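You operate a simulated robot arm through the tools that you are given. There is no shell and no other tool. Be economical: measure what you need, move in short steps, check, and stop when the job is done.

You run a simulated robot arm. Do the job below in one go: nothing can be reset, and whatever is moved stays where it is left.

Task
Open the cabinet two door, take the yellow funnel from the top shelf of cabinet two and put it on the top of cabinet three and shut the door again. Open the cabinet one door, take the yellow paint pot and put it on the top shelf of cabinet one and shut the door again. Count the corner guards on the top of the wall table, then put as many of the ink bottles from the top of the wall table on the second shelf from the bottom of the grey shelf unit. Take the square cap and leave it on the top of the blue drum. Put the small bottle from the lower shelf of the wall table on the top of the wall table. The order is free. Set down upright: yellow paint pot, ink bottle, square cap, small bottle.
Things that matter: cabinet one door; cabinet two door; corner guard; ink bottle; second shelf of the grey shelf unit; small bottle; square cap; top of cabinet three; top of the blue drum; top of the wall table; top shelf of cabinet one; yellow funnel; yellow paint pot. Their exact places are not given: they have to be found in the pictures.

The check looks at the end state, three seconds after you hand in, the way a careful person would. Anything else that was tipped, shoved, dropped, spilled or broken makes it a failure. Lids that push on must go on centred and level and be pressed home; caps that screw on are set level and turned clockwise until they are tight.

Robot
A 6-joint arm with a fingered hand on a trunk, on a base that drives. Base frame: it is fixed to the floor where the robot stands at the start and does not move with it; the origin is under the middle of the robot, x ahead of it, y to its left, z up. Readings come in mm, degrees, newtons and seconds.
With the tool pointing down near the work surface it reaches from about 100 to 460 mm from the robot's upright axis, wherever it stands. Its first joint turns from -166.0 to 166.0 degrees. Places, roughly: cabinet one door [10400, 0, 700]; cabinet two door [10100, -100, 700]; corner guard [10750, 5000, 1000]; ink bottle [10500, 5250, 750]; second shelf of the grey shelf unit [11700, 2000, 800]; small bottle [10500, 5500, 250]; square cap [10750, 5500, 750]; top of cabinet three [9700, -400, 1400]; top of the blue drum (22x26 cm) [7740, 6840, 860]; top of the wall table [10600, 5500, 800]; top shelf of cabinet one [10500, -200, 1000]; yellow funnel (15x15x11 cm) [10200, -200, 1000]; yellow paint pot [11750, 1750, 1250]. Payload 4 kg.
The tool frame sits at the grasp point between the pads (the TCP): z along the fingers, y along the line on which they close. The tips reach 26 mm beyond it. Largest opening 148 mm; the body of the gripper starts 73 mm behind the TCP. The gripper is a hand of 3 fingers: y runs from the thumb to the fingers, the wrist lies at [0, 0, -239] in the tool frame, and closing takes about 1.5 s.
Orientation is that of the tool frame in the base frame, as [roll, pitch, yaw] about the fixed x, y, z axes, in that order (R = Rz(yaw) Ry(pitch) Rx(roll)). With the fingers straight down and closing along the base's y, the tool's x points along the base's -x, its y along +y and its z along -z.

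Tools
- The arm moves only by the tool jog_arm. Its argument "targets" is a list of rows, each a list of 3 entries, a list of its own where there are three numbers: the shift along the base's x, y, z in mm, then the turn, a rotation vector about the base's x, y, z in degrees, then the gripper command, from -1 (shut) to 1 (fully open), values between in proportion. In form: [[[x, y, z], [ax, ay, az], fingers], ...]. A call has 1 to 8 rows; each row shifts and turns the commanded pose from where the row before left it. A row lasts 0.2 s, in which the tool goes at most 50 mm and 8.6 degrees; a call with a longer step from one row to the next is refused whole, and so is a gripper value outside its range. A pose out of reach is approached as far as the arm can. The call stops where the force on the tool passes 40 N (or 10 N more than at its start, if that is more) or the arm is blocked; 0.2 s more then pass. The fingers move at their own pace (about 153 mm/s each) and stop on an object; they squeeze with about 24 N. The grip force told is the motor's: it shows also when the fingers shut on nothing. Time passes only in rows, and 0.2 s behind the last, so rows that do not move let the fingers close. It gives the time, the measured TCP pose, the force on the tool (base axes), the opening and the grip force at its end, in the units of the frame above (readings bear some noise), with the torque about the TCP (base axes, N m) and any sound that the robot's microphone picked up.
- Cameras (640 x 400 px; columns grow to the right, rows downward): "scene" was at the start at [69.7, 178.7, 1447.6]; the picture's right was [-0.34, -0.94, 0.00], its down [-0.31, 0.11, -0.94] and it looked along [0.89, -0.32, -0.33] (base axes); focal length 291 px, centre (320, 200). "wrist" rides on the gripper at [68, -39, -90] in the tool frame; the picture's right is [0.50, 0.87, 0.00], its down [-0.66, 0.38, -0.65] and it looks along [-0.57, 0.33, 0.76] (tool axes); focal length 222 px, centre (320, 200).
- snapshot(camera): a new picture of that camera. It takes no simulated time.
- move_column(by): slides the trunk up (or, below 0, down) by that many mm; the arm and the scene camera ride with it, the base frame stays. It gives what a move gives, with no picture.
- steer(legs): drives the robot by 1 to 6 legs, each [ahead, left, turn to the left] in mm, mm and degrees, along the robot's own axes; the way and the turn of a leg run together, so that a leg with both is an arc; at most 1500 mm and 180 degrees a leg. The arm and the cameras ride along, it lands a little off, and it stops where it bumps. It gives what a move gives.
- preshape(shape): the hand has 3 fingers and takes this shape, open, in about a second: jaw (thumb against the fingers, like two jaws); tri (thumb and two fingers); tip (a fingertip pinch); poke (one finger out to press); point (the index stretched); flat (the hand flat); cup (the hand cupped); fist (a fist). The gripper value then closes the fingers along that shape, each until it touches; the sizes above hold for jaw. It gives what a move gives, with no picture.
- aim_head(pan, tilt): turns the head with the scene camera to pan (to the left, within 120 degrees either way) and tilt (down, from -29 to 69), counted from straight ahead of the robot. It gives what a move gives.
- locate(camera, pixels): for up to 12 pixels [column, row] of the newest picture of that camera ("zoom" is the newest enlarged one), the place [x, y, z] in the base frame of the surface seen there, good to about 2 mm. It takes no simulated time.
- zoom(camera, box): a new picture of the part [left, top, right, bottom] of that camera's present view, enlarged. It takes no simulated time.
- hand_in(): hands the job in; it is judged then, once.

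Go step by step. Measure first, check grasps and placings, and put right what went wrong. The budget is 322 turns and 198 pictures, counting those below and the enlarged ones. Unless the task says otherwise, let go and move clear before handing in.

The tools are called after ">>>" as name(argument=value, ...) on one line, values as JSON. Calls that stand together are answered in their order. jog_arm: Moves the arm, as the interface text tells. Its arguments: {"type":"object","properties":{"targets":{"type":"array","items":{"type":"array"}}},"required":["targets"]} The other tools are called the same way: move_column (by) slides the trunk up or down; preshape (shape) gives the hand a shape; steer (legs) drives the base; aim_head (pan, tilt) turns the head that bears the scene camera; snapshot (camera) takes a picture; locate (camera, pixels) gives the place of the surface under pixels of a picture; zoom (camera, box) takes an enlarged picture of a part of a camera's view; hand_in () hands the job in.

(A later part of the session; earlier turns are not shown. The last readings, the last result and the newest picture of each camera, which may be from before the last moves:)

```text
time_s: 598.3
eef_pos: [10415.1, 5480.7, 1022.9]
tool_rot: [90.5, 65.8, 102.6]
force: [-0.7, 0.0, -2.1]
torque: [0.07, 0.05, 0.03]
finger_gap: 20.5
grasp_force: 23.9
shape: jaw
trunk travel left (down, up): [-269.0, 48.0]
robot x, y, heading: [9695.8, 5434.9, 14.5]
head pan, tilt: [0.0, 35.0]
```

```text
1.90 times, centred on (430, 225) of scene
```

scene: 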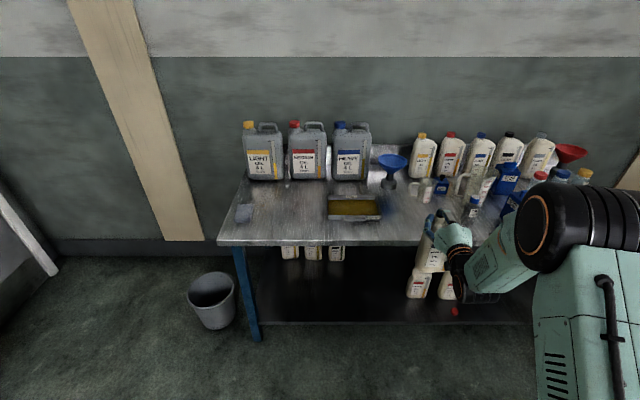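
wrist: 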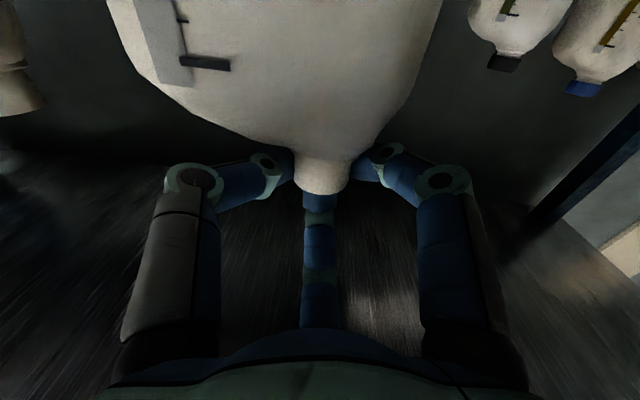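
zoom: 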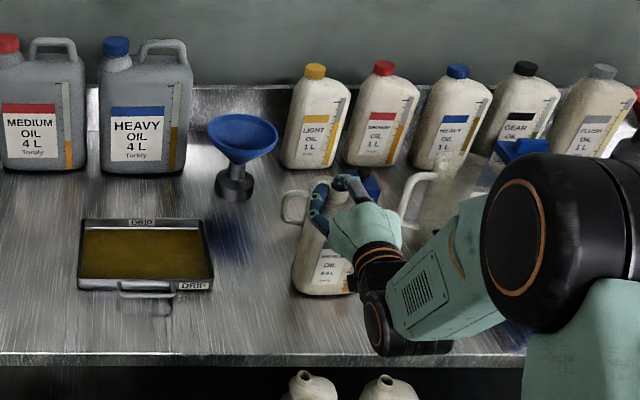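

>>> jog_arm(targets=[[[0, 0, -2], [0, 0, 0], -0.8], [[0, 0, -1], [0, 0, 0], -0.8]])

>>> jog_arm(targets=[[[0, 0, -1], [0, 0, 0], -0.8], [[0, 0, -1], [0, 0, 0], -0.8]])

```text
time_s: 598.9
eef_pos: [10415.3, 5481.2, 1022.3]
tool_rot: [90.4, 65.8, 102.4]
force: [-0.2, -0.3, -1.5]
torque: [0.06, 0.06, -0.03]
finger_gap: 20.3
grasp_force: 24.0
shape: jaw
trunk travel left (down, up): [-269.0, 48.0]
robot x, y, heading: [9699.9, 5434.9, 14.6]
head pan, tilt: [0.0, 35.0]
```

```text
time_s: 599.5
eef_pos: [10414.9, 5482.2, 1020.2]
tool_rot: [90.2, 65.9, 102.2]
force: [-0.8, 1.2, 4.1]
torque: [0.05, -0.06, 0.06]
finger_gap: 20.4
grasp_force: 23.9
shape: jaw
trunk travel left (down, up): [-269.0, 48.0]
robot x, y, heading: [9701.5, 5435.1, 14.7]
head pan, tilt: [0.0, 35.0]
```

It rests on the table. I press 1 mm, open, and draw straight back.

>>> jog_arm(targets=[[[0, 0, -1], [0, 0, 0], -0.8], [[0, 0, 0], [0, 0, 0], -0.3], [[0, 0, 0], [0, 0, 0], -0.1], [[0, 0, 0], [0, 0, 0], -0.1], [[0, 0, 1], [0, 0, 0], -0.1]])

>>> jog_arm(targets=[[[-14.7, -3.2, 1], [0, 0, 0], -0.1], [[-24.4, -5.3, 0], [0, 0, 0], -0.1], [[-39, -8.5, 0], [0, 0, 0], -0.1], [[-39, -8.5, 0], [0, 0, 0], -0.1]])

>>> steer(legs=[[-200, 0, 0]])

>>> zoom(camera="scene", box=[240, 120, 560, 320])

```text
time_s: 600.7
eef_pos: [10414.8, 5481.4, 1019.2]
tool_rot: [90.6, 65.8, 102.5]
force: [0.1, -0.1, 0.2]
torque: [0.0, -0.01, -0.01]
finger_gap: 66.3
grasp_force: 0.1
shape: jaw
trunk travel left (down, up): [-269.0, 48.0]
robot x, y, heading: [9698.1, 5436.8, 14.7]
head pan, tilt: [0.0, 35.0]
```

```text
time_s: 601.7
eef_pos: [10298.7, 5456.0, 1022.0]
tool_rot: [90.4, 65.7, 102.6]
force: [0.2, 0.5, 0.4]
torque: [-0.01, 0.03, -0.02]
finger_gap: 66.3
grasp_force: 0.1
shape: jaw
trunk travel left (down, up): [-269.0, 48.0]
robot x, y, heading: [9697.9, 5433.9, 14.5]
head pan, tilt: [0.0, 35.0]
```

```text
time_s: 603.3
eef_pos: [10104.8, 5404.7, 1020.7]
tool_rot: [90.5, 65.8, 102.3]
force: [-0.7, 1.0, 1.0]
torque: [-0.05, 0.01, 0.0]
finger_gap: 66.3
grasp_force: 0.0
shape: jaw
trunk travel left (down, up): [-269.0, 48.0]
robot x, y, heading: [9505.2, 5386.3, 14.6]
head pan, tilt: [0.0, 35.0]
```

```text
2.00 times, centred on (400, 220) of scene
```

zoom: 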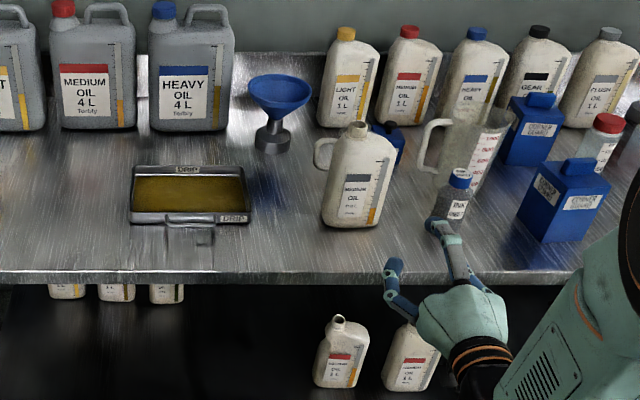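

The small bottle stands upright on the table. Now the square cap behind it: I move right for an unobstructed, closer look.

>>> steer(legs=[[0, -230, 0]])

>>> move_column(by=48)

>>> aim_head(pan=5, tilt=35)

>>> zoom(camera="scene", box=[280, 120, 400, 220])

```text
time_s: 606.0
eef_pos: [10164.4, 5182.9, 1021.2]
tool_rot: [90.5, 65.8, 102.6]
force: [-0.5, -0.5, 0.0]
torque: [0.01, 0.02, -0.01]
finger_gap: 66.3
grasp_force: 0.0
shape: jaw
trunk travel left (down, up): [-269.0, 48.0]
robot x, y, heading: [9564.6, 5161.7, 14.5]
head pan, tilt: [0.0, 35.0]
```

```text
time_s: 606.9
eef_pos: [10163.2, 5182.3, 1068.1]
tool_rot: [90.3, 65.8, 102.7]
force: [0.7, 0.1, -0.4]
torque: [-0.01, -0.02, -0.02]
finger_gap: 66.2
grasp_force: 0.1
shape: jaw
trunk travel left (down, up): [-317.0, 0.0]
robot x, y, heading: [9562.2, 5162.5, 14.7]
head pan, tilt: [0.0, 35.0]
```

```text
time_s: 607.5
eef_pos: [10162.4, 5182.1, 1068.8]
tool_rot: [90.4, 65.9, 102.7]
force: [-0.3, 0.5, -0.7]
torque: [-0.02, 0.06, -0.02]
finger_gap: 66.2
grasp_force: 0.1
shape: jaw
trunk travel left (down, up): [-317.0, 0.0]
robot x, y, heading: [9568.7, 5158.8, 14.7]
head pan, tilt: [5.0, 35.0]
```

```text
4.00 times, centred on (340, 170) of scene
```

zoom: 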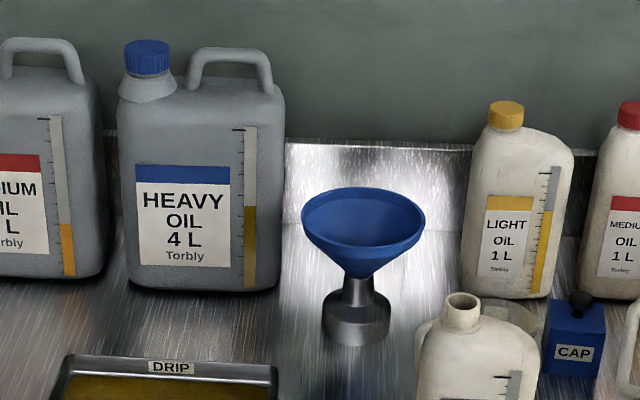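

The box reads "CAP" and has a dark knob on top (580,303). I zoom on it and measure.

>>> zoom(camera="scene", box=[370, 170, 450, 235])

>>> locate(camera="zoom", pixels=[[292, 160], [292, 185], [250, 205], [300, 240], [300, 300], [235, 240], [365, 240], [120, 140], [450, 250], [220, 160], [410, 160]])

```text
6.15 times, centred on (410, 202) of scene
```

zoom: 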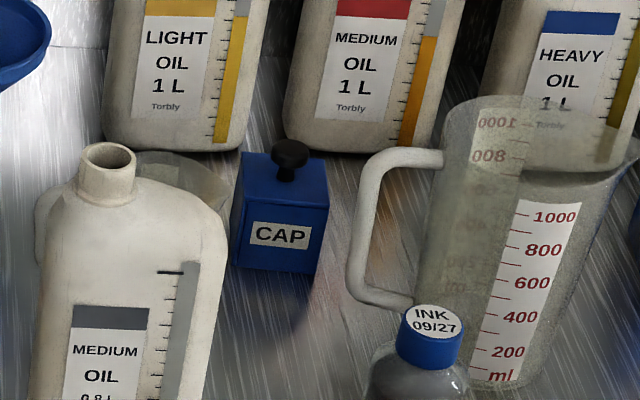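

```text
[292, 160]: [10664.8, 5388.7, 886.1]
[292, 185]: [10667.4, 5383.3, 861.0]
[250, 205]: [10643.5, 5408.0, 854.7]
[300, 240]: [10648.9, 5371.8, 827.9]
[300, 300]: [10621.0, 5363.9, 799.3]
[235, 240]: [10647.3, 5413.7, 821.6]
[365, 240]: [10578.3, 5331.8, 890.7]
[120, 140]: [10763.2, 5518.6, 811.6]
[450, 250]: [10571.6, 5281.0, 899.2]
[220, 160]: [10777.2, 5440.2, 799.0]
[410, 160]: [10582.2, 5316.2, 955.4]
```

The cap: knob axis ≈(10674,5389), knob z≈862–895, box top 860. Jug, pitcher and ink crowd the level approach, so I'll come from above-left with the tool tilted and the robot turned to about −13°.

>>> jog_arm(targets=[[[-11, -2.9, 16], [-2.03, 7.74, 0], -0.2], [[-11, -2.9, 16], [-2.03, 7.74, 0], -0.2], [[-11, -2.9, 16], [-2.03, 7.74, 0], -0.2], [[-11, -2.9, 16], [-2.03, 7.74, 0], -0.2], [[-11, -2.9, 16], [-2.03, 7.74, 0], -0.2], [[-11, -2.9, 16], [-2.03, 7.74, 0], -0.2], [[-11, -2.9, 16], [-2.03, 7.74, 0], -0.2]])

>>> steer(legs=[[-150, 250, 0], [0, 0, -27.5]])

>>> snapshot(camera="scene")

```text
time_s: 609.1
eef_pos: [10098.6, 5176.1, 1165.4]
tool_rot: [159.4, 38.1, 163.6]
force: [-0.4, -0.6, -0.4]
torque: [0.0, -0.02, 0.01]
finger_gap: 59.4
grasp_force: 0.0
shape: jaw
out of reach, approached as far as the arm can: row 6, 7
trunk travel left (down, up): [-317.0, 0.0]
robot x, y, heading: [9563.3, 5159.0, 14.6]
head pan, tilt: [5.0, 35.0]
```

```text
time_s: 613.3
eef_pos: [9838.4, 5142.9, 1166.5]
tool_rot: [159.5, 38.0, 136.9]
force: [-0.3, -0.2, 0.1]
torque: [0.02, 0.02, 0.02]
finger_gap: 59.3
grasp_force: 0.1
shape: jaw
trunk travel left (down, up): [-317.0, 0.0]
robot x, y, heading: [9355.4, 5370.2, -12.3]
head pan, tilt: [5.0, 35.0]
```

```text
21 pictures are left
```

scene: 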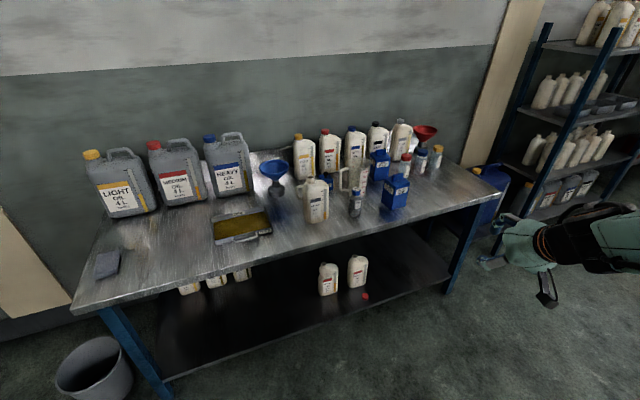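

Tool is tilted 48° down at azimuth −12°. To clear the pitcher's handle I want azimuth about −24° with the arm stretched; I set that.

>>> jog_arm(targets=[[[36.3, 16.4, 0], [0, 0, -6], -0.3], [[36.3, 16.4, 0], [0, 0, -6], -0.3], [[36.3, 16.4, 0], [0, 0, 0], -0.3], [[36.3, 16.4, 0], [0, 0, 0], -0.3], [[36.3, 16.4, 0], [0, 0, 0], -0.3]])

```text
time_s: 614.5
eef_pos: [9974.9, 5156.9, 1128.6]
tool_rot: [154.9, 37.4, 125.1]
force: [-0.2, 0.0, -1.0]
torque: [0.02, 0.03, -0.04]
finger_gap: 52.0
grasp_force: 0.1
shape: jaw
out of reach, approached as far as the arm can: row 2, 3, 4, 5
trunk travel left (down, up): [-317.0, 0.0]
robot x, y, heading: [9359.2, 5370.1, -12.2]
head pan, tilt: [5.0, 35.0]
```

Reach improves lower down; I lower a bit and extend 60 mm more.

>>> jog_arm(targets=[[[15, -3, -22], [0, 0, 0], -0.3], [[20, -4.2, -20], [0, 0, 0], -0.3], [[20, -4.2, -20], [0, 0, 0], -0.3], [[15, -3, 0], [0, 0, 0], -0.3]])

```text
time_s: 615.5
eef_pos: [10038.4, 5132.5, 1060.1]
tool_rot: [155.3, 37.4, 125.1]
force: [0.2, 0.0, -0.2]
torque: [0.0, 0.01, 0.03]
finger_gap: 52.1
grasp_force: 0.0
shape: jaw
out of reach, approached as far as the arm can: row 1, 4
trunk travel left (down, up): [-317.0, 0.0]
robot x, y, heading: [9355.7, 5366.8, -12.0]
head pan, tilt: [5.0, 35.0]
```

Stretched enough. I drive: left 272, ahead 261, then diagonally to hover above the knob, avoiding the jug.

>>> steer(legs=[[0, 272, 0], [261, 0, 0], [290, 106, 0]])

>>> snapshot(camera="wrist")

>>> locate(camera="wrist", pixels=[[320, 90], [300, 90], [340, 90], [320, 60], [320, 120]])

```text
time_s: 621.7
eef_pos: [10656.9, 5388.4, 1060.0]
tool_rot: [155.3, 37.6, 125.1]
force: [0.1, 0.3, 0.5]
torque: [0.02, 0.02, -0.03]
finger_gap: 51.9
grasp_force: 0.1
shape: jaw
trunk travel left (down, up): [-317.0, 0.0]
robot x, y, heading: [9977.6, 5624.0, -11.7]
head pan, tilt: [5.0, 35.0]
```

```text
20 pictures are left
```

wrist: 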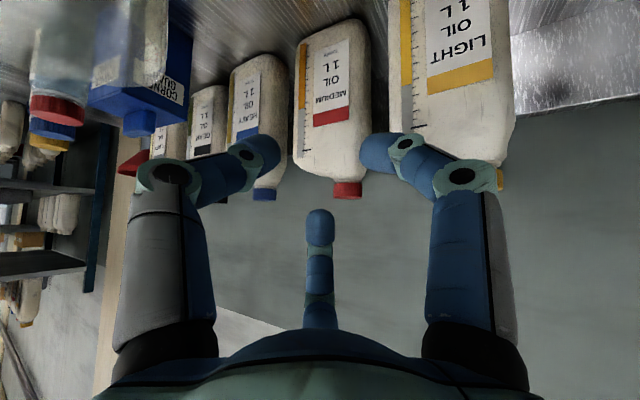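

```text
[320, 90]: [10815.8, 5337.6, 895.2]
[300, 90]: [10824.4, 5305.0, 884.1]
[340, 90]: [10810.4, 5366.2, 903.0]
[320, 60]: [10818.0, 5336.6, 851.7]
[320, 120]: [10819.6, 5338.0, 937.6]
```

I check the knob and hand in the head camera.

>>> aim_head(pan=10, tilt=40)

>>> zoom(camera="scene", box=[200, 60, 480, 240])

```text
time_s: 622.3
eef_pos: [10655.5, 5388.5, 1060.3]
tool_rot: [155.3, 37.5, 125.1]
force: [-0.4, 0.4, -0.9]
torque: [0.04, 0.02, 0.04]
finger_gap: 51.8
grasp_force: 0.0
shape: jaw
trunk travel left (down, up): [-317.0, 0.0]
robot x, y, heading: [9975.6, 5625.9, -12.2]
head pan, tilt: [10.0, 40.0]
```

```text
2.22 times, centred on (340, 150) of scene
```

zoom: 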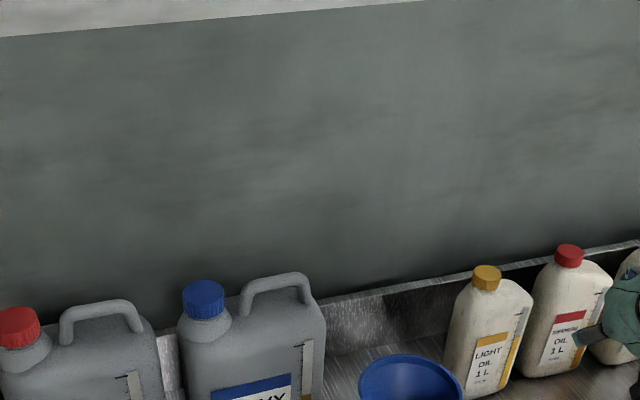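

>>> zoom(camera="scene", box=[380, 180, 580, 320])

```text
2.86 times, centred on (480, 250) of scene
```

zoom: 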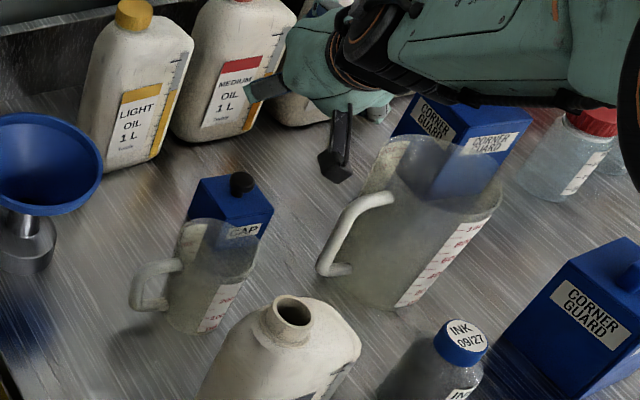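

>>> locate(camera="zoom", pixels=[[241, 180], [241, 190], [215, 195], [255, 208], [345, 205], [395, 195], [380, 140], [215, 235], [340, 130]])

```text
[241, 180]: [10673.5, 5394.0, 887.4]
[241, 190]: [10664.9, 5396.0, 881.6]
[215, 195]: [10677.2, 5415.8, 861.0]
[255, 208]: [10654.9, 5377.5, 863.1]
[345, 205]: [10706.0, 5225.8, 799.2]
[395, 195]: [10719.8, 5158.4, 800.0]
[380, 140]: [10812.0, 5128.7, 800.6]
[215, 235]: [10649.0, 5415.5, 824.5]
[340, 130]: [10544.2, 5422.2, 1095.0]
```

Knob axis ≈(10675,5392), top ~895. I shift 13 mm and descend 130 mm, then check with the wrist camera.

>>> jog_arm(targets=[[[12.5, 5.5, 0], [0, 0, 0], -0.2], [[0, 0, -33], [0, 0, 0], -0.2], [[0, 0, -33], [0, 0, 0], -0.2], [[0, 0, -33], [0, 0, 0], -0.2], [[0, 0, -31], [0, 0, 0], -0.2]])

>>> snapshot(camera="wrist")

```text
time_s: 623.5
eef_pos: [10669.4, 5398.8, 973.4]
tool_rot: [155.2, 37.2, 126.0]
force: [0.4, 1.0, 0.4]
torque: [0.03, 0.03, -0.02]
finger_gap: 59.1
grasp_force: 0.0
shape: jaw
out of reach, approached as far as the arm can: row 3, 4, 5
trunk travel left (down, up): [-317.0, 0.0]
robot x, y, heading: [9973.4, 5626.2, -12.3]
head pan, tilt: [10.0, 40.0]
```

```text
17 pictures are left
```

wrist: 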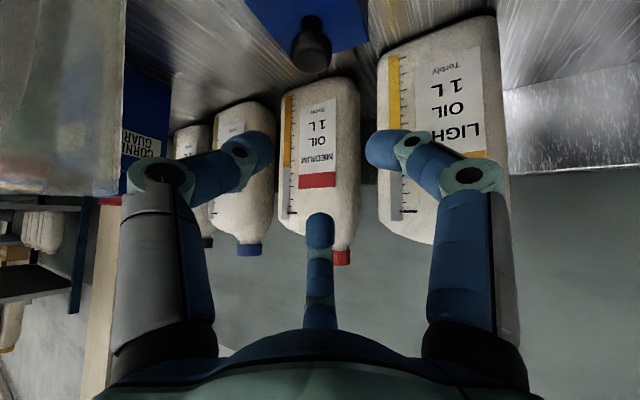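

The knob is at (312,48). The arm is at its limit, so I lower by the trunk: 50 mm, then look.

>>> move_column(by=-52)

>>> snapshot(camera="wrist")

>>> locate(camera="wrist", pixels=[[315, 130], [315, 145], [300, 130], [330, 130], [315, 110]])

```text
time_s: 624.5
eef_pos: [10659.5, 5402.8, 900.8]
tool_rot: [156.4, 36.4, 125.7]
force: [0.2, 0.3, -0.1]
torque: [0.01, 0.02, -0.01]
finger_gap: 59.0
grasp_force: 0.1
shape: jaw
trunk travel left (down, up): [-265.0, 52.0]
robot x, y, heading: [9976.2, 5624.3, -12.2]
head pan, tilt: [10.0, 40.0]
```

```text
16 pictures are left
```

wrist: 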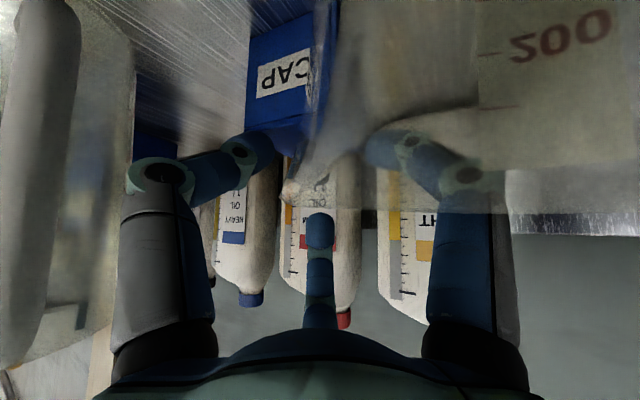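

```text
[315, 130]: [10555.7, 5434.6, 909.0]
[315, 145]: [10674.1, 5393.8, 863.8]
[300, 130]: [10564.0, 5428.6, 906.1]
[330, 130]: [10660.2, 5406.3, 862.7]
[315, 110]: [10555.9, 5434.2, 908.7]
```

The wrist camera is right at the measuring cup's rim (no contact force). I rise again and yaw the hand +15° so the camera clears the cup.

>>> move_column(by=52)

>>> jog_arm(targets=[[[0, 0, 25], [0, 0, 0], -0.2], [[0, 0, 25], [0, 0, 0], -0.2], [[0, 0, 0], [0, 0, 7.5], -0.2], [[0, 0, 0], [0, 0, 7.5], -0.2], [[0, 0, 0], [0, 0, 0], -0.2]])

>>> zoom(camera="scene", box=[380, 180, 580, 320])

```text
time_s: 625.4
eef_pos: [10658.3, 5402.2, 953.2]
tool_rot: [156.4, 36.6, 125.7]
force: [-0.1, 0.0, -0.7]
torque: [0.0, -0.03, 0.01]
finger_gap: 58.8
grasp_force: 0.0
shape: jaw
trunk travel left (down, up): [-317.0, 0.0]
robot x, y, heading: [9976.6, 5628.5, -12.3]
head pan, tilt: [10.0, 40.0]
```

```text
time_s: 626.6
eef_pos: [10651.2, 5398.9, 991.3]
tool_rot: [159.0, 35.2, 131.7]
force: [1.0, 0.9, 0.0]
torque: [-0.01, -0.01, 0.02]
finger_gap: 58.9
grasp_force: 0.1
shape: jaw
out of reach, approached as far as the arm can: row 2, 3, 4
trunk travel left (down, up): [-317.0, 0.0]
robot x, y, heading: [9975.8, 5623.6, -12.3]
head pan, tilt: [10.0, 40.0]
```

```text
2.86 times, centred on (480, 250) of scene
```

zoom: 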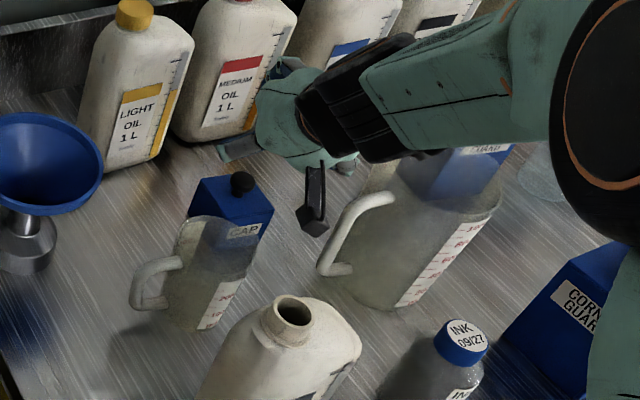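

Everything is still in place. The arm is over-stretched here; I rise to 1060, go back the way I came, turn the base +12°, and come in straighter and closer.

>>> jog_arm(targets=[[[0, 0, 25], [0, 0, -3], -0.2], [[0, 0, 25], [0, 0, -3], -0.2], [[-5, 0, 25], [0, 0, 0], -0.2], [[-5, 0, 10], [0, 0, 0], -0.2]])

```text
time_s: 627.6
eef_pos: [10640.6, 5400.7, 1075.2]
tool_rot: [159.0, 35.2, 125.6]
force: [-0.3, -0.1, -0.1]
torque: [0.02, 0.0, -0.02]
finger_gap: 58.8
grasp_force: 0.2
shape: jaw
trunk travel left (down, up): [-317.0, 0.0]
robot x, y, heading: [9976.3, 5623.9, -12.5]
head pan, tilt: [10.0, 40.0]
```

>>> steer(legs=[[-295, -112, 0], [-250, 0, 0], [0, 0, 12.5]])

```text
time_s: 631.9
eef_pos: [10124.6, 5557.0, 1076.5]
tool_rot: [159.0, 35.3, 138.6]
force: [0.0, 0.0, -0.1]
torque: [0.01, 0.01, 0.02]
finger_gap: 58.9
grasp_force: 0.1
shape: jaw
trunk travel left (down, up): [-317.0, 0.0]
robot x, y, heading: [9424.5, 5632.1, 0.5]
head pan, tilt: [10.0, 40.0]
```

I turn 5° more and retract the arm 50 mm for better reach.

>>> jog_arm(targets=[[[-25, 0, -3], [0, 0, 0], -0.2], [[-25, 0, -3], [0, 0, 0], -0.2]])

>>> steer(legs=[[0, 0, 5]])

```text
time_s: 632.5
eef_pos: [10073.6, 5558.2, 1068.7]
tool_rot: [159.0, 35.3, 138.6]
force: [-0.6, -0.7, 0.6]
torque: [0.02, -0.01, -0.01]
finger_gap: 58.8
grasp_force: 0.1
shape: jaw
trunk travel left (down, up): [-317.0, 0.0]
robot x, y, heading: [9426.1, 5633.3, 0.6]
head pan, tilt: [10.0, 40.0]
```

```text
time_s: 633.4
eef_pos: [10078.7, 5615.0, 1069.2]
tool_rot: [159.0, 35.2, 143.7]
force: [0.3, 0.0, 0.5]
torque: [0.01, -0.01, -0.04]
finger_gap: 58.9
grasp_force: 0.0
shape: jaw
trunk travel left (down, up): [-317.0, 0.0]
robot x, y, heading: [9428.8, 5627.2, 5.6]
head pan, tilt: [10.0, 40.0]
```

>>> steer(legs=[[0, -295, 0], [193, 0, 0], [365, 18, 0]])

>>> move_column(by=-100)

>>> snapshot(camera="wrist")

```text
time_s: 639.6
eef_pos: [10660.4, 5395.0, 1069.2]
tool_rot: [159.1, 35.2, 143.3]
force: [0.0, 0.4, 1.0]
torque: [-0.01, -0.04, 0.03]
finger_gap: 59.1
grasp_force: 0.0
shape: jaw
trunk travel left (down, up): [-317.0, 0.0]
robot x, y, heading: [10008.4, 5411.7, 5.6]
head pan, tilt: [10.0, 40.0]
```

```text
time_s: 641.0
eef_pos: [10661.1, 5395.1, 969.0]
tool_rot: [159.0, 35.2, 143.3]
force: [0.4, 0.0, -0.5]
torque: [0.02, -0.02, -0.02]
finger_gap: 58.8
grasp_force: 0.0
shape: jaw
trunk travel left (down, up): [-217.0, 100.0]
robot x, y, heading: [10009.4, 5412.1, 5.6]
head pan, tilt: [10.0, 40.0]
```

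```text
14 pictures are left
```

wrist: 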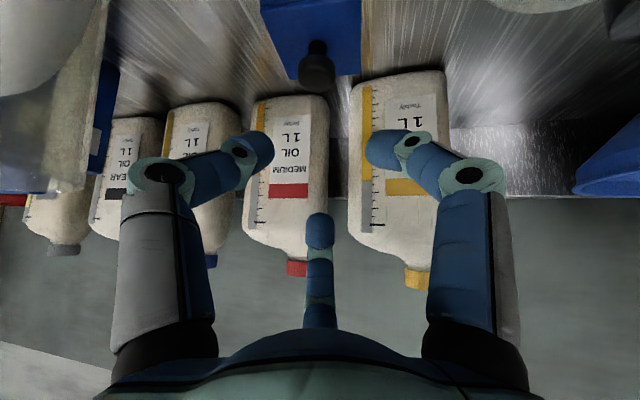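

Clear view: knob at (317,70). I measure it from here.

>>> locate(camera="wrist", pixels=[[317, 80], [317, 65], [300, 70], [334, 70], [317, 40], [280, 60]])

```text
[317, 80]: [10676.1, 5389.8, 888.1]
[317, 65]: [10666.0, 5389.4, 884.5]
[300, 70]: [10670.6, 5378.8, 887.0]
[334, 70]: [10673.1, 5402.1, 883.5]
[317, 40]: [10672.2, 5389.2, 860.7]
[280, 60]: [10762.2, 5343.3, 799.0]
```

Knob axis (10675,5390), radius 13. I shift 7/−5 mm and lower 75 with the trunk in two steps.

>>> jog_arm(targets=[[[7, -5, 0], [0, 0, 0], -0.2], [[0, 0, 0], [0, 0, 0], -0.2]])

>>> move_column(by=-55)

>>> move_column(by=-18)

>>> snapshot(camera="wrist")

```text
time_s: 641.6
eef_pos: [10668.0, 5389.7, 968.6]
tool_rot: [158.9, 35.1, 143.4]
force: [0.0, 0.1, -0.2]
torque: [-0.04, -0.01, 0.0]
finger_gap: 58.6
grasp_force: 0.0
shape: jaw
trunk travel left (down, up): [-217.0, 100.0]
robot x, y, heading: [10002.7, 5410.7, 5.6]
head pan, tilt: [10.0, 40.0]
```

```text
time_s: 642.5
eef_pos: [10667.5, 5389.0, 915.2]
tool_rot: [159.0, 35.3, 143.4]
force: [-0.7, -0.1, 0.1]
torque: [0.0, -0.03, -0.02]
finger_gap: 58.7
grasp_force: 0.0
shape: jaw
trunk travel left (down, up): [-162.0, 155.0]
robot x, y, heading: [10009.4, 5412.2, 5.5]
head pan, tilt: [10.0, 40.0]
```

```text
time_s: 643.2
eef_pos: [10667.6, 5389.4, 896.9]
tool_rot: [159.0, 35.1, 143.4]
force: [0.8, -1.0, -0.3]
torque: [0.0, 0.0, 0.03]
finger_gap: 59.0
grasp_force: 0.0
shape: jaw
trunk travel left (down, up): [-144.0, 173.0]
robot x, y, heading: [10008.6, 5415.4, 5.7]
head pan, tilt: [10.0, 40.0]
```

```text
13 pictures are left
```

wrist: 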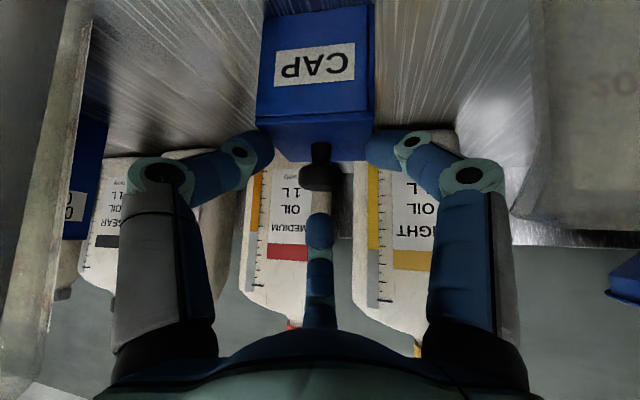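

The knob sits right between the digits and everything else is clear. I close and lift slightly.

>>> jog_arm(targets=[[[0, 0, 0], [0, 0, 0], -1], [[0, 0, 0], [0, 0, 0], -1], [[0, 0, 0], [0, 0, 0], -1], [[0, 0, 0], [0, 0, 0], -1], [[0, 0, 0], [0, 0, 0], -1]])

>>> move_column(by=30)

>>> snapshot(camera="wrist")

```text
time_s: 644.4
eef_pos: [10668.3, 5389.9, 896.5]
tool_rot: [159.0, 35.2, 143.4]
force: [-0.1, -0.1, 1.2]
torque: [0.03, 0.02, 0.0]
finger_gap: 1.1
grasp_force: 23.8
shape: jaw
trunk travel left (down, up): [-144.0, 173.0]
robot x, y, heading: [10004.8, 5411.3, 5.4]
head pan, tilt: [10.0, 40.0]
```

```text
time_s: 645.1
eef_pos: [10667.6, 5389.5, 925.5]
tool_rot: [159.0, 35.1, 143.3]
force: [-0.3, -0.4, 0.1]
torque: [0.01, 0.04, -0.01]
finger_gap: 1.2
grasp_force: 24.2
shape: jaw
trunk travel left (down, up): [-174.0, 143.0]
robot x, y, heading: [10009.9, 5410.8, 5.8]
head pan, tilt: [10.0, 40.0]
```

```text
12 pictures are left
```

wrist: 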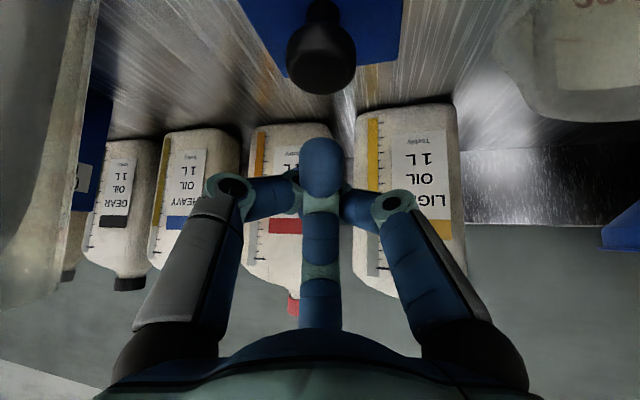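

The digits closed above the knob (gap 1.1). I measure where the closed tips meet.

>>> locate(camera="wrist", pixels=[[320, 150], [295, 180], [345, 175], [320, 185], [320, 60], [320, 90], [320, 30], [300, 60], [345, 60]])

```text
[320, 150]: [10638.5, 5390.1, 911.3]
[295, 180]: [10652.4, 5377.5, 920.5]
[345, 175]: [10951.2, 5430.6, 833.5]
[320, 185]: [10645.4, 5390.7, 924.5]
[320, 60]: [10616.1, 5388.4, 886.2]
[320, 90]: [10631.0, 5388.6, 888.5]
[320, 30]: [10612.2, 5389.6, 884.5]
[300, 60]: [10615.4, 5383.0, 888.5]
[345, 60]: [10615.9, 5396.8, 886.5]
```

The knob now reads ~50 mm nearer, so the cap was dragged a little. I check with the head camera.

>>> zoom(camera="scene", box=[300, 150, 480, 290])

```text
2.86 times, centred on (390, 220) of scene
```

zoom: 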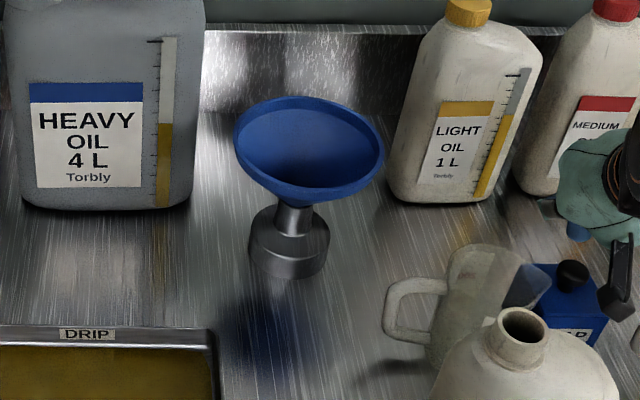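

>>> locate(camera="zoom", pixels=[[572, 268], [572, 280], [535, 285], [600, 310], [590, 330], [470, 260], [520, 270], [615, 270], [580, 230], [545, 270]])

```text
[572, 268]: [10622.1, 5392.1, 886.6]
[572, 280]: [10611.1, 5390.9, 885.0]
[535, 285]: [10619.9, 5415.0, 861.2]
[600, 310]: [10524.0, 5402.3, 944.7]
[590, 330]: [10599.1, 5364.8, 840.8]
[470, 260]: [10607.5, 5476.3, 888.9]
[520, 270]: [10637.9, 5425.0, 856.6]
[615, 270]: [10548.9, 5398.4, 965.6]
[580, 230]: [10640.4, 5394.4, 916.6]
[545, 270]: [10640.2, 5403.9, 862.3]
```

The cap slid ~50 mm toward me, still upright and clear of its neighbours. The lower digits had touched its top. I retry: rise, yaw −12°, narrower opening (42 mm), slightly higher.

>>> move_column(by=50)

>>> jog_arm(targets=[[[-27, 2, 0], [0, 0, -6], -0.43], [[-27, 2, 0], [0, 0, -6], -0.43], [[0, 0, 0], [0, 0, 0], -0.43], [[0, 0, 0], [0, 0, 0], -0.43]])

>>> move_column(by=-40)

>>> snapshot(camera="wrist")

>>> locate(camera="wrist", pixels=[[315, 100], [315, 120], [315, 80], [300, 100], [330, 100]])

```text
time_s: 646.0
eef_pos: [10667.6, 5388.7, 976.6]
tool_rot: [158.9, 35.1, 143.3]
force: [0.2, 0.1, -0.1]
torque: [0.0, 0.02, 0.03]
finger_gap: 1.1
grasp_force: 24.1
shape: jaw
trunk travel left (down, up): [-224.0, 93.0]
robot x, y, heading: [10011.3, 5412.5, 5.4]
head pan, tilt: [10.0, 40.0]
```

```text
time_s: 647.0
eef_pos: [10614.5, 5392.4, 976.4]
tool_rot: [159.0, 35.3, 131.4]
force: [0.0, 0.7, 0.2]
torque: [0.01, 0.01, 0.02]
finger_gap: 41.7
grasp_force: 0.1
shape: jaw
trunk travel left (down, up): [-224.0, 93.0]
robot x, y, heading: [10005.8, 5410.9, 5.4]
head pan, tilt: [10.0, 40.0]
```

```text
time_s: 647.9
eef_pos: [10612.9, 5393.9, 935.7]
tool_rot: [158.9, 35.2, 131.3]
force: [1.2, 0.2, -0.1]
torque: [0.01, 0.02, -0.01]
finger_gap: 41.8
grasp_force: 0.1
shape: jaw
trunk travel left (down, up): [-184.0, 133.0]
robot x, y, heading: [10011.2, 5411.8, 5.6]
head pan, tilt: [10.0, 40.0]
```

```text
10 pictures are left
```

wrist: 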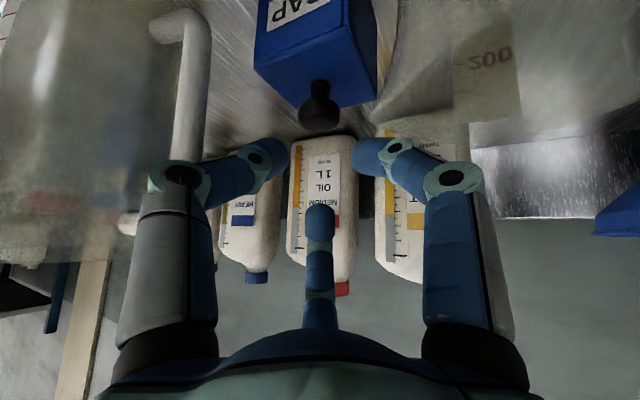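

```text
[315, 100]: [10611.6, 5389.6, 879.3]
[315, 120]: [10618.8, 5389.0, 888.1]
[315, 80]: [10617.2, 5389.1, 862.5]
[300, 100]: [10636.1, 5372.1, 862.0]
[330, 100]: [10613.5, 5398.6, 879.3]
```

I check the distance between the thumb and the pitcher's handle.

>>> locate(camera="wrist", pixels=[[190, 60], [188, 110], [185, 150], [165, 28], [135, 222], [180, 178], [255, 155], [204, 130], [152, 190]])

```text
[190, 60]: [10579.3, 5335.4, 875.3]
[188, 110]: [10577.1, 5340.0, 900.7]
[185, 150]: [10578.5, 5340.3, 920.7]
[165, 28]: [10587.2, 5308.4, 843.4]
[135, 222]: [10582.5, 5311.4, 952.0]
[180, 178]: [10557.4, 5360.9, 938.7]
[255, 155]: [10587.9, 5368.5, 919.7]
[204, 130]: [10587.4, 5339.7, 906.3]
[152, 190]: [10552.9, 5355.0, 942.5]
```

There is a 12–15 mm gap to the handle. I descend 35 mm with the trunk and close.

>>> move_column(by=-35)

>>> jog_arm(targets=[[[0, 0, 0], [0, 0, 0], -0.7], [[0, 0, 0], [0, 0, 0], -1], [[0, 0, 0], [0, 0, 0], -1], [[0, 0, 0], [0, 0, 0], -1]])

```text
time_s: 648.6
eef_pos: [10617.7, 5393.3, 905.0]
tool_rot: [158.5, 35.4, 130.8]
force: [-0.2, -0.6, -0.6]
torque: [0.0, 0.03, 0.02]
finger_gap: 41.9
grasp_force: 0.1
shape: jaw
trunk travel left (down, up): [-149.0, 168.0]
robot x, y, heading: [10008.6, 5416.2, 5.3]
head pan, tilt: [10.0, 40.0]
stopped: the force on the tool passed its limit at 47 N (the readings are from after the stop); the commanded pose is now the measured one
```

```text
time_s: 649.6
eef_pos: [10616.5, 5392.0, 905.9]
tool_rot: [158.4, 35.6, 130.9]
force: [0.2, -0.1, 2.0]
torque: [-0.05, -0.14, 0.0]
finger_gap: 13.8
grasp_force: 24.0
shape: jaw
trunk travel left (down, up): [-149.0, 168.0]
robot x, y, heading: [10008.6, 5408.1, 5.8]
head pan, tilt: [10.0, 40.0]
```

It touched down on the cap (stopped safely) and then closed on the knob: gap 13.8, 24 N. I lift 30 mm and check.

>>> move_column(by=30)

>>> snapshot(camera="wrist")

```text
time_s: 650.4
eef_pos: [10616.3, 5392.7, 936.5]
tool_rot: [158.5, 35.5, 130.9]
force: [-0.1, -0.1, -0.7]
torque: [-0.03, -0.01, 0.0]
finger_gap: 14.3
grasp_force: 23.8
shape: jaw
trunk travel left (down, up): [-179.0, 138.0]
robot x, y, heading: [10008.2, 5416.3, 5.7]
head pan, tilt: [10.0, 40.0]
```

```text
9 pictures are left
```

wrist: 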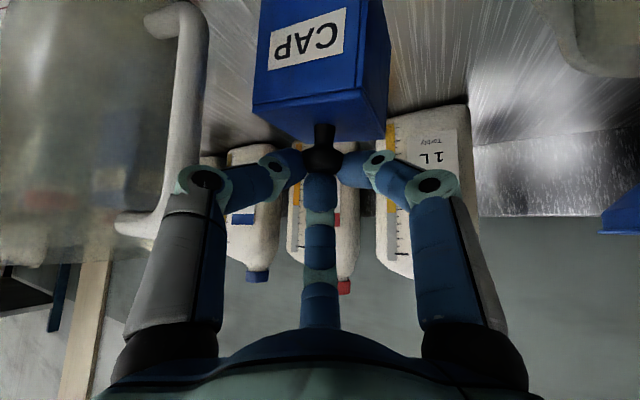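

The cap hangs by its knob. I raise it well above everything, then back away.

>>> move_column(by=138)

>>> jog_arm(targets=[[[-5, 0, 25], [0, 0, 0], -1], [[-5, 0, 25], [0, 0, 0], -1], [[-5, 0, 25], [0, 0, 0], -1]])

```text
time_s: 652.0
eef_pos: [10614.7, 5392.3, 1074.3]
tool_rot: [158.3, 35.4, 130.8]
force: [-0.2, 0.2, -0.9]
torque: [0.02, -0.03, -0.01]
finger_gap: 13.9
grasp_force: 23.7
shape: jaw
trunk travel left (down, up): [-317.0, 0.0]
robot x, y, heading: [10010.5, 5410.9, 5.4]
head pan, tilt: [10.0, 40.0]
```

```text
time_s: 652.8
eef_pos: [10600.0, 5393.9, 1151.5]
tool_rot: [158.3, 35.5, 130.9]
force: [-0.2, 1.0, -0.7]
torque: [-0.02, 0.0, -0.02]
finger_gap: 13.8
grasp_force: 23.3
shape: jaw
trunk travel left (down, up): [-317.0, 0.0]
robot x, y, heading: [10006.1, 5412.3, 5.6]
head pan, tilt: [10.0, 40.0]
```

Clear. I back away 500 mm, turn left to face the drum area and look.

>>> steer(legs=[[-550, 0, 0], [0, 0, 110]])

>>> aim_head(pan=20, tilt=15)

>>> snapshot(camera="scene")

```text
time_s: 660.6
eef_pos: [9272.2, 5924.6, 1150.7]
tool_rot: [158.3, 35.5, -119.1]
force: [-0.4, -0.1, -0.9]
torque: [-0.04, 0.01, 0.0]
finger_gap: 14.1
grasp_force: 24.4
shape: jaw
trunk travel left (down, up): [-317.0, 0.0]
robot x, y, heading: [9458.2, 5358.8, 115.6]
head pan, tilt: [10.0, 40.0]
```

```text
time_s: 661.5
eef_pos: [9272.3, 5924.4, 1151.1]
tool_rot: [158.3, 35.4, -119.1]
force: [-1.2, 0.3, -0.2]
torque: [0.0, 0.0, 0.01]
finger_gap: 14.0
grasp_force: 24.2
shape: jaw
trunk travel left (down, up): [-317.0, 0.0]
robot x, y, heading: [9457.6, 5356.2, 115.7]
head pan, tilt: [20.0, 15.0]
```

```text
8 pictures are left
```

scene: 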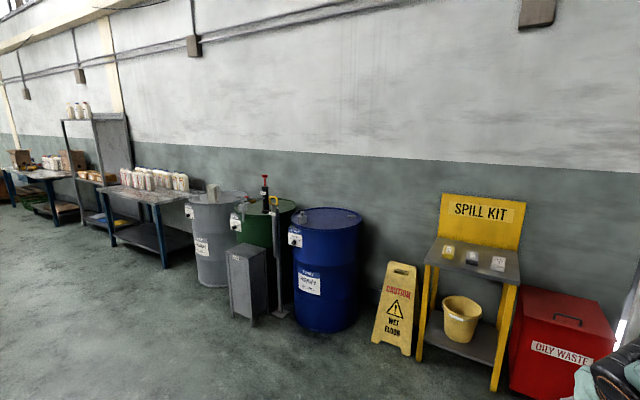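

The blue drum stands at (327,265), with a sign to its right and a grey box left-front. I measure.

>>> locate(camera="scene", pixels=[[325, 220], [300, 213], [345, 211], [325, 230], [325, 210], [360, 222], [295, 222], [325, 330], [385, 345], [245, 320], [405, 265], [310, 222]])

>>> zoom(camera="scene", box=[270, 190, 390, 260])

```text
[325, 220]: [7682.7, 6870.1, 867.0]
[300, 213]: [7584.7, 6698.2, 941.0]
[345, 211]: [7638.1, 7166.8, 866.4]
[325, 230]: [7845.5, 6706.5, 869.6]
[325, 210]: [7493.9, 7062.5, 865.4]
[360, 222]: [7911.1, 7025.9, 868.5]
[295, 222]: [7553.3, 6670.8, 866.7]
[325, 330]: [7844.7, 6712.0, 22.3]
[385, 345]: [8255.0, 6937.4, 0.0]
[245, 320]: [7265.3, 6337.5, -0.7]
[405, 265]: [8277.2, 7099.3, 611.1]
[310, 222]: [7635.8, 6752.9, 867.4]
```

```text
5.33 times, centred on (330, 225) of scene
```

zoom: 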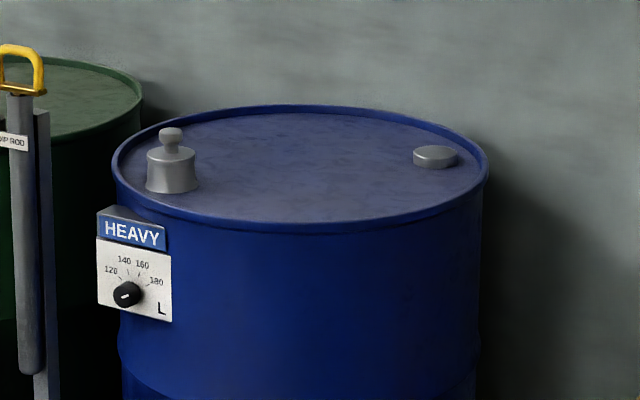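

The drum top is z≈867; the free zone centre (7740,6840) lies between the weight-shaped plug and the flat bung. I drive there with the cap held high.

>>> steer(legs=[[700, 990, 0], [600, 0, 0]])

>>> aim_head(pan=0, tilt=35)

>>> snapshot(camera="scene")

```text
time_s: 664.9
eef_pos: [9024.2, 5971.8, 1152.0]
tool_rot: [158.2, 35.4, -119.4]
force: [0.5, 1.2, -0.3]
torque: [-0.01, 0.01, 0.02]
finger_gap: 13.8
grasp_force: 24.1
shape: jaw
trunk travel left (down, up): [-317.0, 0.0]
robot x, y, heading: [9201.9, 5405.9, 115.4]
head pan, tilt: [20.0, 15.0]
stopped in leg 1: the robot was blocked; the commanded pose is now the measured one
```

```text
time_s: 665.8
eef_pos: [9022.2, 5971.6, 1151.6]
tool_rot: [158.3, 35.5, -119.4]
force: [-0.3, -0.6, -0.9]
torque: [0.0, -0.01, 0.01]
finger_gap: 13.6
grasp_force: 24.0
shape: jaw
trunk travel left (down, up): [-317.0, 0.0]
robot x, y, heading: [9201.7, 5403.9, 115.5]
head pan, tilt: [0.0, 35.0]
```

```text
6 pictures are left
```

scene: 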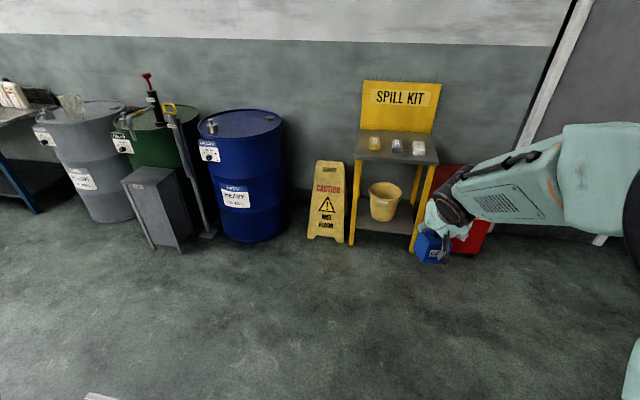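

A table on my left blocked the way; the cap is still held at (432,240). I go forward first, then left.

>>> steer(legs=[[40, -60, 0]])

>>> steer(legs=[[560, 0, 0], [0, 845, 0], [450, 0, 0]])

```text
time_s: 667.0
eef_pos: [9058.8, 6032.5, 1152.0]
tool_rot: [158.3, 35.5, -119.2]
force: [-0.7, 0.5, -0.9]
torque: [0.0, 0.01, -0.01]
finger_gap: 13.9
grasp_force: 24.3
shape: jaw
trunk travel left (down, up): [-317.0, 0.0]
robot x, y, heading: [9240.5, 5468.1, 115.3]
head pan, tilt: [0.0, 35.0]
```

```text
time_s: 671.7
eef_pos: [8753.6, 6503.5, 1151.3]
tool_rot: [158.5, 35.6, -118.9]
force: [-0.9, 0.0, 0.5]
torque: [0.0, 0.0, -0.01]
finger_gap: 7.6
grasp_force: 24.3
shape: jaw
trunk travel left (down, up): [-317.0, 0.0]
robot x, y, heading: [8936.3, 5942.3, 115.8]
head pan, tilt: [0.0, 35.0]
stopped in leg 2: the robot was blocked; the commanded pose is now the measured one
```

The finger gap fell to 7.6 and the base was blocked; I check the hand.

>>> snapshot(camera="wrist")

```text
5 pictures are left
```

wrist: 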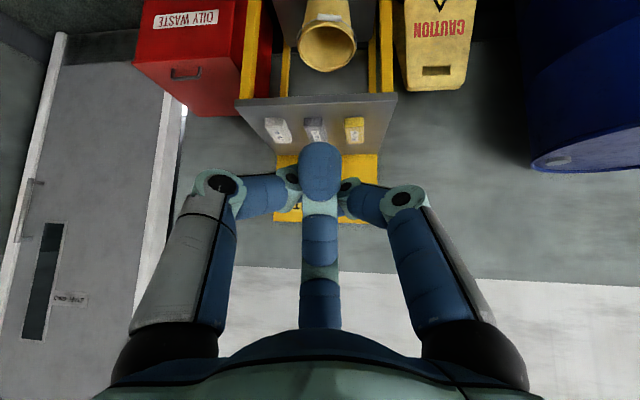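

The cap slipped off when the base bumped. I look at the floor in front to find it.

>>> aim_head(pan=0, tilt=55)

>>> snapshot(camera="scene")

```text
time_s: 672.6
eef_pos: [8755.2, 6503.7, 1151.3]
tool_rot: [158.5, 35.5, -119.0]
force: [0.2, -0.2, 0.5]
torque: [0.01, -0.01, 0.0]
finger_gap: 7.8
grasp_force: 24.3
shape: jaw
trunk travel left (down, up): [-317.0, 0.0]
robot x, y, heading: [8941.4, 5939.0, 115.9]
head pan, tilt: [0.0, 55.0]
```

```text
4 pictures are left
```

scene: 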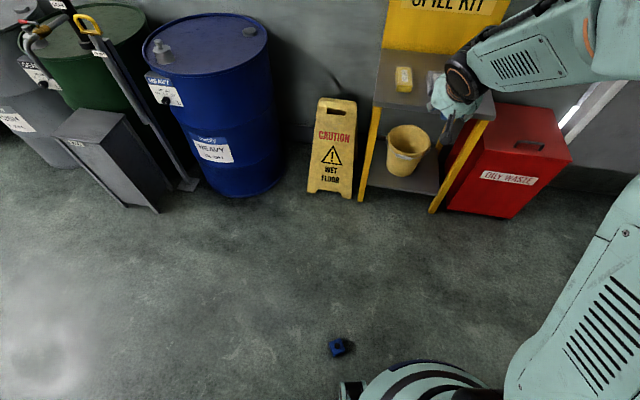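

The cap lies on the floor at (337,347), just ahead-left of the base. I measure it.

>>> locate(camera="scene", pixels=[[337, 347], [331, 342], [343, 341], [333, 353], [343, 352], [337, 340], [336, 356], [330, 348], [345, 346], [338, 343], [340, 350], [334, 346]])

>>> zoom(camera="scene", box=[317, 332, 357, 362])

```text
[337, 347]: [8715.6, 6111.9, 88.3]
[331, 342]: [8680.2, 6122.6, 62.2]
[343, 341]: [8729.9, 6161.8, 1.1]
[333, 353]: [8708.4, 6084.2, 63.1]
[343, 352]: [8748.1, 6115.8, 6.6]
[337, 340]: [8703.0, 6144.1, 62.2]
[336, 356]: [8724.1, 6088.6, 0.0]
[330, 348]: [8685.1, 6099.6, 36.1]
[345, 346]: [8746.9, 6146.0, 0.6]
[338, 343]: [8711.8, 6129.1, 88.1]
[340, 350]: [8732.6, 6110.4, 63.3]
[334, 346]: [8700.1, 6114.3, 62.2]
```

```text
13.33 times, centred on (337, 347) of scene
```

zoom: 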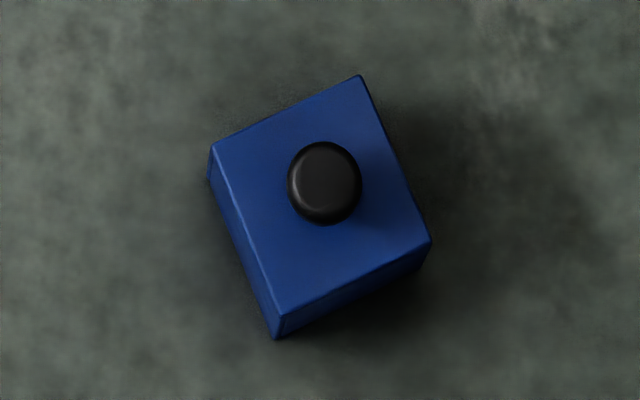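

The cap landed upright: knob at (8714,6120), top z≈90, box top 62. I back off 240, turn left 23°, and lower for a vertical pick.

>>> steer(legs=[[-240, 0, 0]])

>>> steer(legs=[[0, 0, 23]])

>>> move_column(by=-317)

```text
time_s: 674.1
eef_pos: [8850.1, 6353.5, 1152.2]
tool_rot: [158.1, 35.5, -118.4]
force: [1.5, -0.1, 1.1]
torque: [0.0, 0.06, 0.05]
finger_gap: 7.5
grasp_force: 24.3
shape: jaw
trunk travel left (down, up): [-317.0, 0.0]
robot x, y, heading: [9039.9, 5795.0, 116.4]
head pan, tilt: [0.0, 55.0]
stopped in leg 1: the robot was blocked; the commanded pose is now the measured one
```

```text
time_s: 675.7
eef_pos: [8641.8, 6232.3, 1150.9]
tool_rot: [158.3, 35.5, -95.1]
force: [0.6, -1.2, 0.3]
torque: [-0.02, 0.0, -0.01]
finger_gap: 7.6
grasp_force: 23.9
shape: jaw
trunk travel left (down, up): [-317.0, 0.0]
robot x, y, heading: [9038.8, 5788.1, 139.4]
head pan, tilt: [0.0, 55.0]
```

```text
time_s: 679.0
eef_pos: [8647.4, 6214.9, 1115.2]
tool_rot: [154.0, 38.0, -97.0]
force: [0.2, -0.7, 0.0]
torque: [-0.02, -0.01, -0.03]
finger_gap: 7.5
grasp_force: 24.1
shape: jaw
trunk travel left (down, up): [-238.0, 79.0]
robot x, y, heading: [9042.0, 5790.8, 140.2]
head pan, tilt: [0.0, 55.0]
stopped: the arm was blocked; the commanded pose is now the measured one
```

The arm met something while lowering (likely the table behind). I raise back up and move forward/right first.

>>> move_column(by=79)

>>> locate(camera="scene", pixels=[[20, 380], [20, 300], [100, 390], [200, 390], [600, 250], [560, 300]])

```text
time_s: 680.2
eef_pos: [8656.6, 6210.6, 1198.1]
tool_rot: [153.4, 38.2, -97.3]
force: [0.9, -0.1, -0.5]
torque: [0.0, 0.04, 0.06]
finger_gap: 7.6
grasp_force: 24.5
shape: jaw
trunk travel left (down, up): [-317.0, 0.0]
robot x, y, heading: [9045.8, 5793.7, 140.0]
head pan, tilt: [0.0, 55.0]
```

```text
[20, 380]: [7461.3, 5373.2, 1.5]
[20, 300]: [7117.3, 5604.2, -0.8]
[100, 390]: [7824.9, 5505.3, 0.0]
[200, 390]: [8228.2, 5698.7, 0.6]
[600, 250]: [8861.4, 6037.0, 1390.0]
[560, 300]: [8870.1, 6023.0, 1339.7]
```

I move to open floor west of the cap and approach from there.

>>> steer(legs=[[434, 487, 0], [0, 0, -78]])

>>> move_column(by=-150)

```text
time_s: 681.3
eef_pos: [8647.9, 6212.0, 1197.6]
tool_rot: [153.5, 38.1, -97.0]
force: [0.0, 0.4, -0.5]
torque: [-0.05, -0.01, 0.0]
finger_gap: 7.4
grasp_force: 24.6
shape: jaw
trunk travel left (down, up): [-317.0, 0.0]
robot x, y, heading: [9032.5, 5794.4, 140.5]
head pan, tilt: [0.0, 55.0]
stopped in leg 1: the robot was blocked; the commanded pose is now the measured one
```

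```text
time_s: 683.2
eef_pos: [8637.2, 6214.3, 1130.6]
tool_rot: [152.0, 39.0, -97.4]
force: [0.3, 0.5, -0.5]
torque: [-0.01, -0.01, 0.0]
finger_gap: 7.5
grasp_force: 23.3
shape: jaw
trunk travel left (down, up): [-239.0, 78.0]
robot x, y, heading: [9036.5, 5794.7, 140.5]
head pan, tilt: [0.0, 55.0]
stopped: the arm was blocked; the commanded pose is now the measured one
```

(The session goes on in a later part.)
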